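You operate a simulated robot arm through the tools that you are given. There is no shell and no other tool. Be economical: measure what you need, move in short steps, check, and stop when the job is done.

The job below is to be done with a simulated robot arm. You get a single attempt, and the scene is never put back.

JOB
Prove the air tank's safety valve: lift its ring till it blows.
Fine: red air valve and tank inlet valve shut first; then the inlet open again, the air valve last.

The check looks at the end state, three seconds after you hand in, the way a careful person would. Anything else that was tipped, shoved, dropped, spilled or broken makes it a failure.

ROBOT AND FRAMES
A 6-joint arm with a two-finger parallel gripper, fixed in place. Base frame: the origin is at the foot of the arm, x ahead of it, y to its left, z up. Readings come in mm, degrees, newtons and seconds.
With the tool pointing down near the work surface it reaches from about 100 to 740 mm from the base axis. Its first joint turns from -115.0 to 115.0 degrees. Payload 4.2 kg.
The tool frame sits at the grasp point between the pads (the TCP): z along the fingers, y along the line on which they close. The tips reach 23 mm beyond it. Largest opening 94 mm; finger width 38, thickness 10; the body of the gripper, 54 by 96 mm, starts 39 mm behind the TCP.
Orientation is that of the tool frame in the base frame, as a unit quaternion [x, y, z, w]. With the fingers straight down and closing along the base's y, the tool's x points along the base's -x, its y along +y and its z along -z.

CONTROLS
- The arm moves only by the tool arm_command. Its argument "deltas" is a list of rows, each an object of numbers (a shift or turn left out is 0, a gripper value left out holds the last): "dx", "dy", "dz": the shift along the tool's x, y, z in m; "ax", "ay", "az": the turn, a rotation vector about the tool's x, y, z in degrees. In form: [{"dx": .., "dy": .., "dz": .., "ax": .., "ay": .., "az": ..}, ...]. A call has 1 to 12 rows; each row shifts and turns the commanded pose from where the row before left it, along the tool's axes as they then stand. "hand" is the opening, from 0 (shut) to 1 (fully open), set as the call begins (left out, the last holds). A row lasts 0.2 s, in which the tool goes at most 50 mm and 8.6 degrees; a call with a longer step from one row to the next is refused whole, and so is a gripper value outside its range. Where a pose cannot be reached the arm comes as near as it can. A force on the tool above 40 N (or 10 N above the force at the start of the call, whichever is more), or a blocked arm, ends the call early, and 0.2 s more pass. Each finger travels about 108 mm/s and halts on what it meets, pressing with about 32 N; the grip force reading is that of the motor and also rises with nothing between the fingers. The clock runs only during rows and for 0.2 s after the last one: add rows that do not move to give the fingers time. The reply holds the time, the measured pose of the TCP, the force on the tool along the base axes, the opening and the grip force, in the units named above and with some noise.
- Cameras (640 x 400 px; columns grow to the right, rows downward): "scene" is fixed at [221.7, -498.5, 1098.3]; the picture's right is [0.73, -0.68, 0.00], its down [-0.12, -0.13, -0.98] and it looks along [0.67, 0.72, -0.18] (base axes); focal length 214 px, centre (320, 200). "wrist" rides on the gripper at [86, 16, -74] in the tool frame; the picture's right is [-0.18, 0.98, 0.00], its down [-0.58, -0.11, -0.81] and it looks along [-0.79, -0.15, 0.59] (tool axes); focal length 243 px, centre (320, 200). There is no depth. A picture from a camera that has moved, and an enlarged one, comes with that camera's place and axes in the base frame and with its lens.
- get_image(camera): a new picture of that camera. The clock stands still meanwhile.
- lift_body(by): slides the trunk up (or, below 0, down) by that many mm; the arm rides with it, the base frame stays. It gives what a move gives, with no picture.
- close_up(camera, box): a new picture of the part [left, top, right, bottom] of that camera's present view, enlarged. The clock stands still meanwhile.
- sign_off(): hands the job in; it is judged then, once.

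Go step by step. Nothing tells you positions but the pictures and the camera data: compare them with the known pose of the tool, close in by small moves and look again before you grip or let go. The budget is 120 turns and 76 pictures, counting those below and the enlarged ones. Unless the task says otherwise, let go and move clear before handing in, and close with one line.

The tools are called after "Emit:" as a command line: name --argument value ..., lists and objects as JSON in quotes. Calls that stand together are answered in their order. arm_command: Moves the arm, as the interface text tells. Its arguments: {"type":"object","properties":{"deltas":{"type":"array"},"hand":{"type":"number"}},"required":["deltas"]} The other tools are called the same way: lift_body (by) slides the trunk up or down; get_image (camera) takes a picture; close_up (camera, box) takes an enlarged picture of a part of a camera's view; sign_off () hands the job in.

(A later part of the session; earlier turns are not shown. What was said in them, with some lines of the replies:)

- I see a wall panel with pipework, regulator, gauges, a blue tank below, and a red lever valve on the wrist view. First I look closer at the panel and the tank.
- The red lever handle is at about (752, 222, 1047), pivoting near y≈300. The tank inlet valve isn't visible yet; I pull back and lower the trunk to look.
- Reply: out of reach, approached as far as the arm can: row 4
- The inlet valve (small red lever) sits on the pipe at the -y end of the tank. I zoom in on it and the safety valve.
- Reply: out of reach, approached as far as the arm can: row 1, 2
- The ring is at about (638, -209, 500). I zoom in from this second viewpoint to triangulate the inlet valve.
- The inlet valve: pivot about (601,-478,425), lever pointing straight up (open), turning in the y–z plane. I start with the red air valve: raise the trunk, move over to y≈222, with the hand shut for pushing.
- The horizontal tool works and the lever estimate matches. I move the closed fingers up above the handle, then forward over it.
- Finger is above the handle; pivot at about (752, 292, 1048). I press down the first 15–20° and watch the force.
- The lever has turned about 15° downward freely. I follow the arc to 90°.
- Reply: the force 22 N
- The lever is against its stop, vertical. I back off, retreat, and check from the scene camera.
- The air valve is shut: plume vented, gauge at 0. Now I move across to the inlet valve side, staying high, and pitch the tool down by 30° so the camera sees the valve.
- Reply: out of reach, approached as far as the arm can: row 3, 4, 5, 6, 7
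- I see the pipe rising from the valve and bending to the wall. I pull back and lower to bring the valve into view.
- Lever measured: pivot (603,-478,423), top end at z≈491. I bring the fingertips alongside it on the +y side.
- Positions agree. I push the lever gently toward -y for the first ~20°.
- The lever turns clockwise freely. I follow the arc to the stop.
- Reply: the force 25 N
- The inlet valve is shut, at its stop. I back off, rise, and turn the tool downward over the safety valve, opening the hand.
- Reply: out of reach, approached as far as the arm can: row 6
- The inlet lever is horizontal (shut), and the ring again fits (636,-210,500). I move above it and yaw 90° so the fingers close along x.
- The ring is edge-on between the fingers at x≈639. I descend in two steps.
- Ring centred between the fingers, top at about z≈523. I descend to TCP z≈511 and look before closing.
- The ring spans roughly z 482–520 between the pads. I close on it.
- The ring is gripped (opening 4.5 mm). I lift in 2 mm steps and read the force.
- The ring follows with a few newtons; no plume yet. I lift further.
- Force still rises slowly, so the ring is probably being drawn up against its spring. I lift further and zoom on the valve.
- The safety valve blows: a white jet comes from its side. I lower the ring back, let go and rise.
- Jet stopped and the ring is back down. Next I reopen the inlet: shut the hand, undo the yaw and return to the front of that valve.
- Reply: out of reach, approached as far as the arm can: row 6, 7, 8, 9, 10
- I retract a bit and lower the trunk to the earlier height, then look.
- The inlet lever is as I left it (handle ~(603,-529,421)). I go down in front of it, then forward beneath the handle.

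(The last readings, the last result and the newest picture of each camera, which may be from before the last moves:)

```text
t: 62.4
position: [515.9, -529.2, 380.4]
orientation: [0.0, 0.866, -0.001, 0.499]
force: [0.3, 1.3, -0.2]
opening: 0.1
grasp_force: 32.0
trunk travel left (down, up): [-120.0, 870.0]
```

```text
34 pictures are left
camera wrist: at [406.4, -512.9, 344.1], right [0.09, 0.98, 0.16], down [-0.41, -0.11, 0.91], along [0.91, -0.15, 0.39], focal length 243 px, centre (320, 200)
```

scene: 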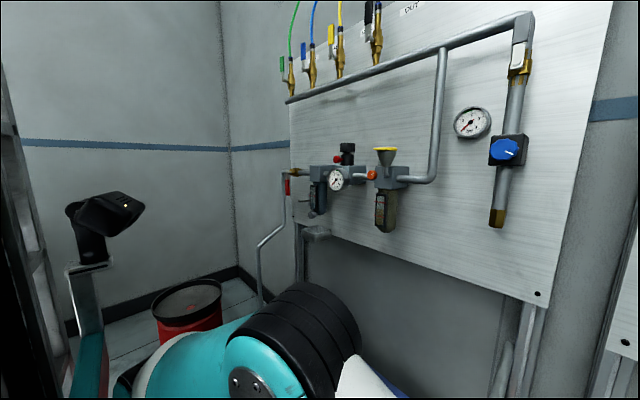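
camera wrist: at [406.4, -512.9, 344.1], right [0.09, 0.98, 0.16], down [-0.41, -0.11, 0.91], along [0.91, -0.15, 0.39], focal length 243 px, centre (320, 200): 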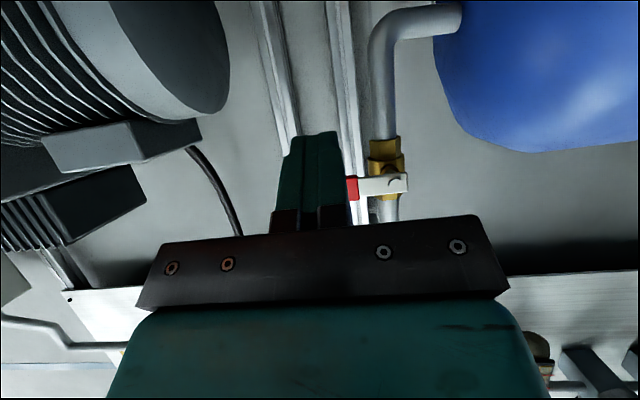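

Emit:
arm_command --deltas '[{"dz": 0.0222, "dx": -0.0128}, {"dz": 0.0222, "dx": -0.0128}, {"dz": 0.0222, "dx": -0.0128}, {}]'

Emit:
get_image --camera "wrist"

```text
t: 63.4
position: [593.3, -528.9, 380.9]
orientation: [0.0, 0.867, -0.001, 0.499]
force: [0.6, 0.2, 0.5]
opening: 0.2
grasp_force: 32.1
trunk travel left (down, up): [-120.0, 870.0]
```

```text
33 pictures are left
camera wrist: at [484.4, -512.5, 345.0], right [0.09, 0.98, 0.16], down [-0.41, -0.11, 0.91], along [0.91, -0.15, 0.39], focal length 243 px, centre (320, 200)
```

wrist: 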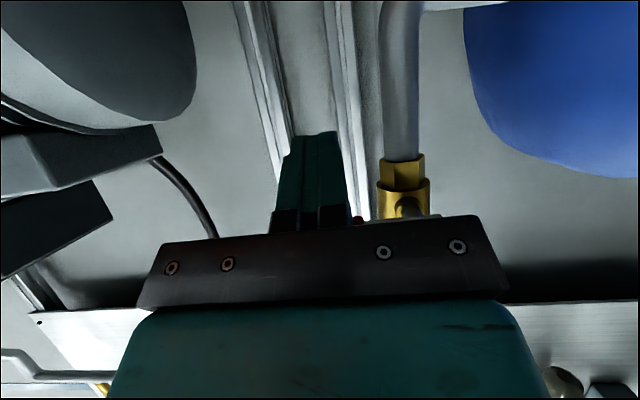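

The fingers are under the handle. I push up for the first ~30° and check.

Emit:
arm_command --deltas '[{"dy": 0.001, "dx": -0.0147, "dz": -0.0085}, {"dy": -0.005, "dx": -0.01, "dz": -0.0058}, {"dy": -0.0016, "dx": -0.0064, "dz": -0.0037}, {"dy": -0.0016, "dx": -0.0064, "dz": -0.0037}, {}]'

Emit:
get_image --camera "wrist"

```text
t: 64.6
position: [592.1, -534.9, 425.6]
orientation: [0.0, 0.866, -0.001, 0.5]
force: [-1.4, -0.9, 0.1]
opening: 0.0
grasp_force: 32.1
trunk travel left (down, up): [-120.0, 870.0]
```

```text
32 pictures are left
camera wrist: at [483.9, -519.8, 388.6], right [0.09, 0.98, 0.16], down [-0.41, -0.11, 0.91], along [0.91, -0.15, 0.39], focal length 243 px, centre (320, 200)
```

wrist: 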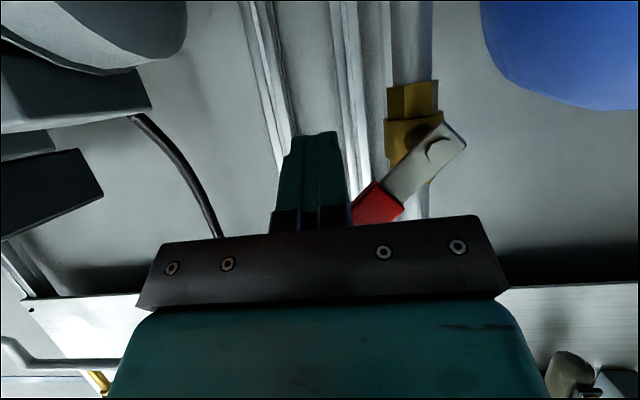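

About halfway. I continue along the arc to upright.

Emit:
arm_command --deltas '[{"dx": -0.0065, "dz": -0.0037}, {"dx": -0.0065, "dz": -0.0037}, {"dy": 0.0038, "dx": -0.0068, "dz": -0.0039}, {"dy": 0.0038, "dx": -0.0068, "dz": -0.0039}, {"dy": 0.0065, "dx": -0.0056, "dz": -0.0032}, {"dy": 0.0065, "dx": -0.0056, "dz": -0.0032}, {"dy": 0.0057, "dx": -0.0023, "dz": -0.0013}, {"dy": 0.0057, "dx": -0.0023, "dz": -0.0013}, {"dy": 0.0057, "dx": -0.0023, "dz": -0.0013}, {"dy": 0.002}, {}]'

Emit:
get_image --camera "wrist"

```text
t: 66.8
position: [592.7, -502.7, 475.2]
orientation: [0.005, 0.868, -0.008, 0.497]
force: [2.5, -22.1, -6.3]
opening: 0.2
grasp_force: 32.5
trunk travel left (down, up): [-120.0, 870.0]
stopped in row 10: the force on the tool passed its limit (the readings are from after the stop); the commanded pose is now the measured one
```

```text
31 pictures are left
camera wrist: at [483.3, -484.6, 438.9], right [0.11, 0.98, 0.15], down [-0.41, -0.09, 0.91], along [0.91, -0.16, 0.39], focal length 243 px, centre (320, 200)
```

wrist: 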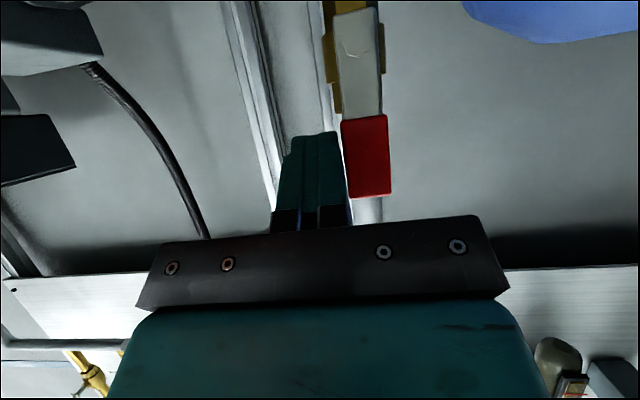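

The inlet valve is open again (upright, stop felt). I retract, raise the trunk, and turn the tool down for the crossing.

Emit:
arm_command --deltas '[{"dy": -0.02}, {"dz": -0.035, "dx": 0.02}, {"dz": -0.035, "dx": 0.02}, {}]'

Emit:
lift_body --by 380

Emit:
arm_command --deltas '[{"dy": 0.045}, {"dy": 0.045}, {"dy": 0.045}, {"dy": 0.045, "ay": 8.5}, {"dy": 0.045, "ay": 8.5}, {"dy": 0.045, "ay": 8.5}, {"dy": 0.045, "ay": 8.5}, {"ay": 8.5}, {"ay": 8.5}, {"ay": 8.5}, {"ay": 0.5}, {}]'

Emit:
get_image --camera "wrist"

```text
t: 67.8
position: [513.3, -519.6, 477.2]
orientation: [0.002, 0.867, -0.006, 0.498]
force: [0.1, 0.5, 0.2]
opening: 0.1
grasp_force: 31.9
trunk travel left (down, up): [-120.0, 870.0]
```

```text
t: 71.4
position: [512.3, -519.2, 858.1]
orientation: [0.003, 0.867, -0.005, 0.499]
force: [-0.2, 0.2, 0.0]
opening: 0.0
grasp_force: 31.8
trunk travel left (down, up): [-500.0, 490.0]
```

```text
t: 74.0
position: [520.4, -207.9, 858.2]
orientation: [0.005, 1.0, -0.004, -0.002]
force: [-0.5, -0.5, -0.2]
opening: 0.2
grasp_force: 32.1
out of reach, approached as far as the arm can: row 6
trunk travel left (down, up): [-500.0, 490.0]
```

```text
30 pictures are left
camera wrist: at [433.3, -190.3, 933.1], right [0.19, 0.98, -0.01], down [0.58, -0.11, 0.8], along [0.79, -0.16, -0.59], focal length 243 px, centre (320, 200)
```

wrist: 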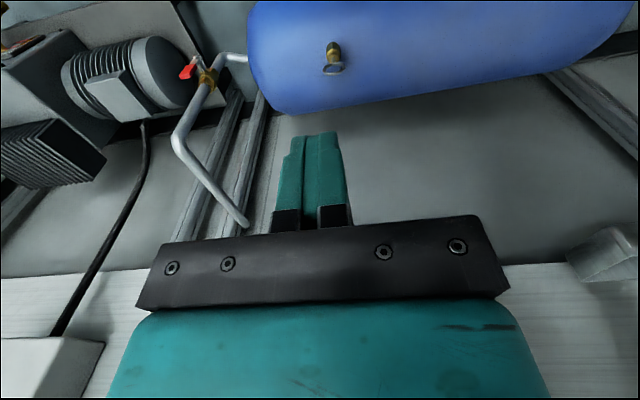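

All as expected. I cross to y≈325 while rising, then pitch the tool level.

Emit:
arm_command --deltas '[{"dy": 0.048, "dz": -0.0095, "dx": -0.0065}, {"dy": 0.048, "dz": -0.0095, "dx": -0.0065}, {"dy": 0.048, "dz": -0.0095, "dx": -0.0065}, {"dy": 0.048, "dz": -0.0095, "dx": -0.0065}, {"dy": 0.048, "dz": -0.0095, "dx": -0.0065}, {"dy": 0.048, "dz": -0.0095, "dx": -0.0065}, {"dy": 0.048, "dz": -0.0095, "dx": -0.0065}, {"dy": 0.048, "dz": -0.0095, "dx": -0.0065}, {"dy": 0.048, "dz": -0.0095, "dx": -0.0065}, {"dy": 0.048, "dz": -0.0095, "dx": -0.0065}, {"dy": 0.048, "dz": -0.0095, "dx": -0.0065}, {}]'

Emit:
arm_command --deltas '[{"ay": -8.5}, {"ay": -8.5}, {"ay": -8.5}, {"ay": -8.5}, {"ay": -8.5}, {"ay": -8.5}, {"ay": -8.5}, {"ay": -8.5}, {"ay": -8.5}, {"ay": -8.5}, {"ay": -5}, {}]'

Emit:
get_image --camera "wrist"

```text
t: 76.6
position: [597.6, 319.6, 959.4]
orientation: [0.005, 1.0, -0.005, -0.002]
force: [0.4, 0.6, -0.5]
opening: 0.0
grasp_force: 31.9
trunk travel left (down, up): [-500.0, 490.0]
```

```text
t: 79.2
position: [598.1, 319.4, 957.6]
orientation: [0.0, 0.707, -0.005, 0.707]
force: [-0.2, 0.4, -0.5]
opening: 0.1
grasp_force: 32.1
trunk travel left (down, up): [-500.0, 490.0]
```

```text
29 pictures are left
camera wrist: at [522.1, 336.5, 872.1], right [0.01, 0.98, 0.18], down [-0.81, -0.1, 0.58], along [0.59, -0.15, 0.79], focal length 243 px, centre (320, 200)
```

wrist: 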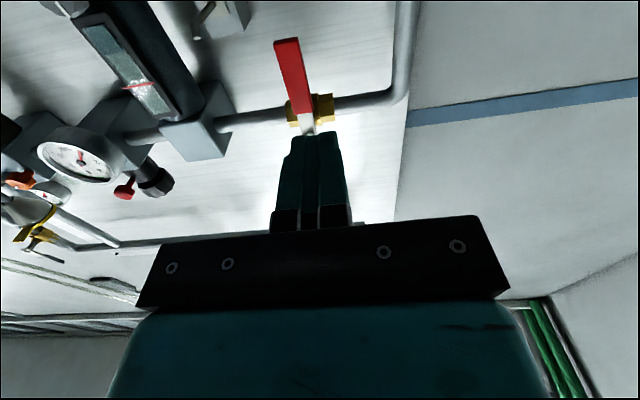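

The lever hangs down as left. I go in beside it on the +y side.

Emit:
arm_command --deltas '[{"dy": 0.01, "dx": -0.011}, {"dz": 0.04}, {"dz": 0.04}, {"dz": 0.04}, {"dz": 0.021}, {}]'

Emit:
get_image --camera "wrist"

```text
t: 80.6
position: [738.7, 327.3, 968.7]
orientation: [0.001, 0.708, -0.007, 0.706]
force: [-0.7, -0.4, 0.4]
opening: 0.0
grasp_force: 32.4
trunk travel left (down, up): [-500.0, 490.0]
```

```text
28 pictures are left
camera wrist: at [663.2, 344.5, 882.6], right [0.01, 0.98, 0.18], down [-0.81, -0.1, 0.58], along [0.59, -0.15, 0.79], focal length 243 px, centre (320, 200)
```

wrist: 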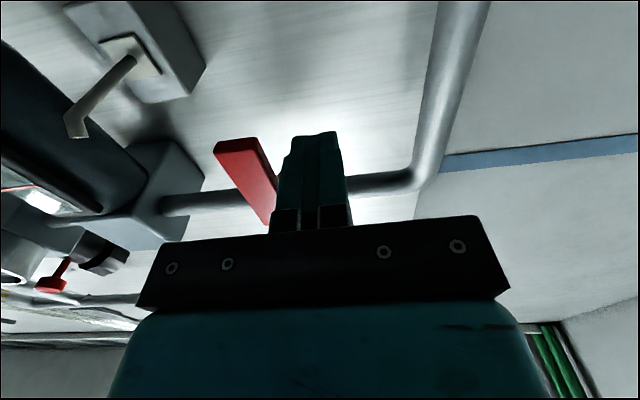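

I push the handle toward -y along its arc, first to about 60° of travel.

Emit:
arm_command --deltas '[{"dy": -0.015}, {"dy": -0.0083, "dx": 0.0018}, {"dy": -0.0083, "dx": 0.0018}, {"dy": -0.0092}, {"dy": -0.0092}, {"dy": -0.0096, "dx": -0.0025}, {"dy": -0.0096, "dx": -0.0025}, {"dy": -0.0092, "dx": -0.0053}, {"dy": -0.0092, "dx": -0.0053}, {}]'

Emit:
get_image --camera "wrist"

```text
t: 82.8
position: [738.8, 241.3, 981.2]
orientation: [0.001, 0.708, -0.007, 0.706]
force: [-0.4, 1.4, -0.2]
opening: 0.1
grasp_force: 31.9
trunk travel left (down, up): [-500.0, 490.0]
```

```text
27 pictures are left
camera wrist: at [662.5, 256.6, 895.5], right [0.01, 0.98, 0.18], down [-0.81, -0.1, 0.58], along [0.59, -0.15, 0.79], focal length 243 px, centre (320, 200)
```

wrist: 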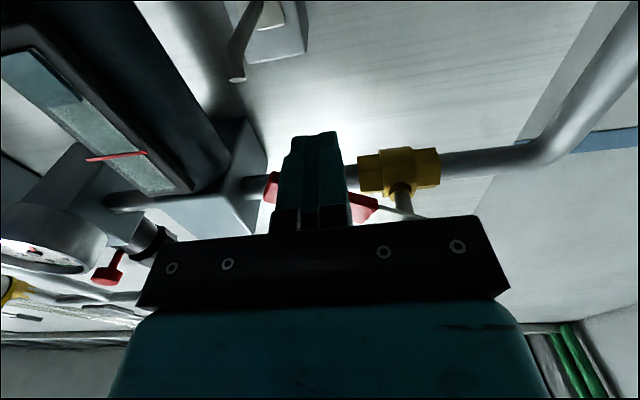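

The lever is past 60°; I finish the arc up to the stop.

Emit:
arm_command --deltas '[{"dy": -0.0085, "dx": -0.0082}, {"dy": -0.0083, "dx": -0.0083}, {"dy": -0.0054, "dx": -0.0106}, {"dy": -0.0054, "dx": -0.0106}, {"dx": -0.003}, {}]'

Emit:
get_image --camera "wrist"

Emit:
close_up --camera "scene" --box '[230, 130, 350, 205]'

```text
t: 84.2
position: [737.8, 212.8, 1020.8]
orientation: [0.0, 0.709, -0.006, 0.705]
force: [-3.6, -3.2, -12.1]
opening: 0.3
grasp_force: 31.9
trunk travel left (down, up): [-500.0, 490.0]
```

```text
26 pictures are left
camera wrist: at [662.6, 229.3, 935.0], right [0.01, 0.98, 0.18], down [-0.8, -0.09, 0.59], along [0.59, -0.15, 0.79], focal length 243 px, centre (320, 200)
```

wrist: 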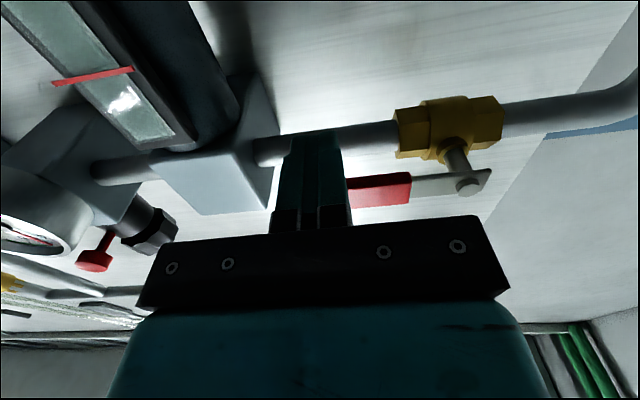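

```text
5.33 times, centred on (290, 168) of scene
camera zoom: at [221.7, -498.5, 1098.3], right [0.73, -0.68, 0.0], down [-0.12, -0.13, -0.98], along [0.67, 0.72, -0.18], focal length 1144 px, centre (480, 373)
```

zoom: 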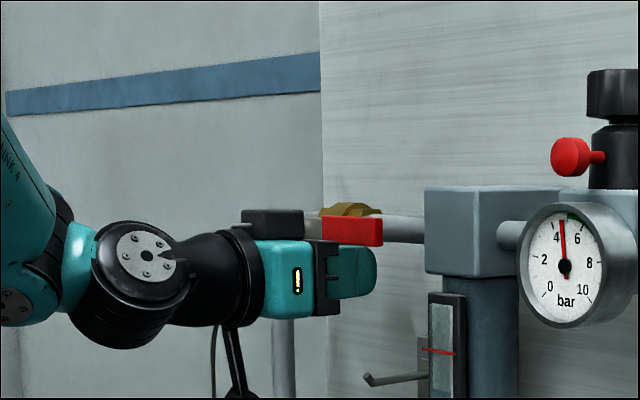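

Air is back on the gauge and the lever meets its stop. One slight extra press, then back off and retreat.

Emit:
arm_command --deltas '[{"dx": -0.002}, {}, {"dx": 0.025}, {"dz": -0.04}, {"dz": -0.04}, {"dz": -0.04}, {"dz": -0.04}, {}]'

Emit:
get_image --camera "scene"

Emit:
close_up --camera "scene" --box '[230, 130, 350, 205]'

Emit:
close_up --camera "scene" --box '[240, 290, 440, 400]'

```text
t: 86.0
position: [578.2, 213.3, 999.6]
orientation: [0.002, 0.708, -0.007, 0.706]
force: [0.1, 0.5, -0.9]
opening: 0.0
grasp_force: 32.1
trunk travel left (down, up): [-500.0, 490.0]
```

```text
24 pictures are left
```

scene: 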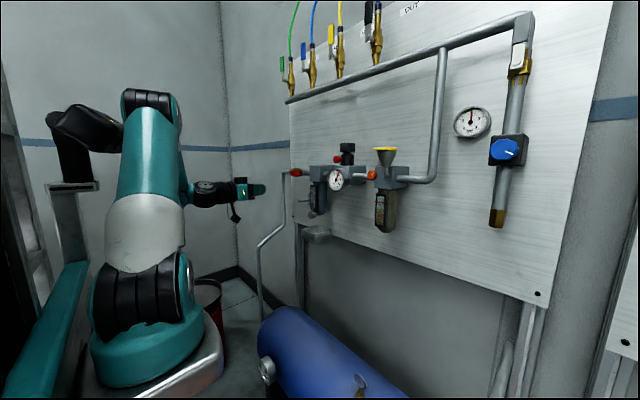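

```text
5.33 times, centred on (290, 168) of scene
camera zoom: at [221.7, -498.5, 1098.3], right [0.73, -0.68, 0.0], down [-0.12, -0.13, -0.98], along [0.67, 0.72, -0.18], focal length 1144 px, centre (480, 373)
```

zoom: 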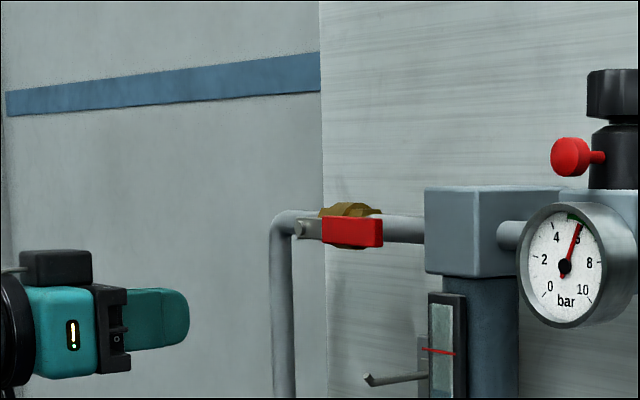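

```text
3.20 times, centred on (340, 345) of scene
camera zoom: at [221.7, -498.5, 1098.3], right [0.73, -0.68, 0.0], down [-0.12, -0.13, -0.98], along [0.67, 0.72, -0.18], focal length 686 px, centre (256, -264)
```

zoom: 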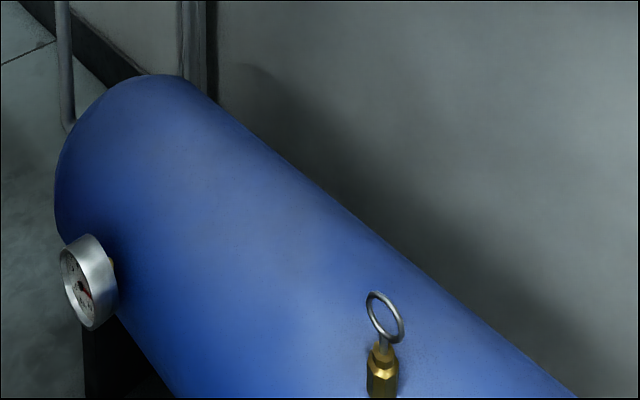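

The air valve is open at its stop, the gauge is back to its original reading, the inlet is open, the ring is seated and the arm is clear. I hand in.

Emit:
sign_off

```text
The job is handed in.
```

The safety valve blew when its ring was lifted, with the red air valve and the tank inlet shut first. It stopped blowing once I let the ring down, and I then reopened the inlet and, last, the air valve.
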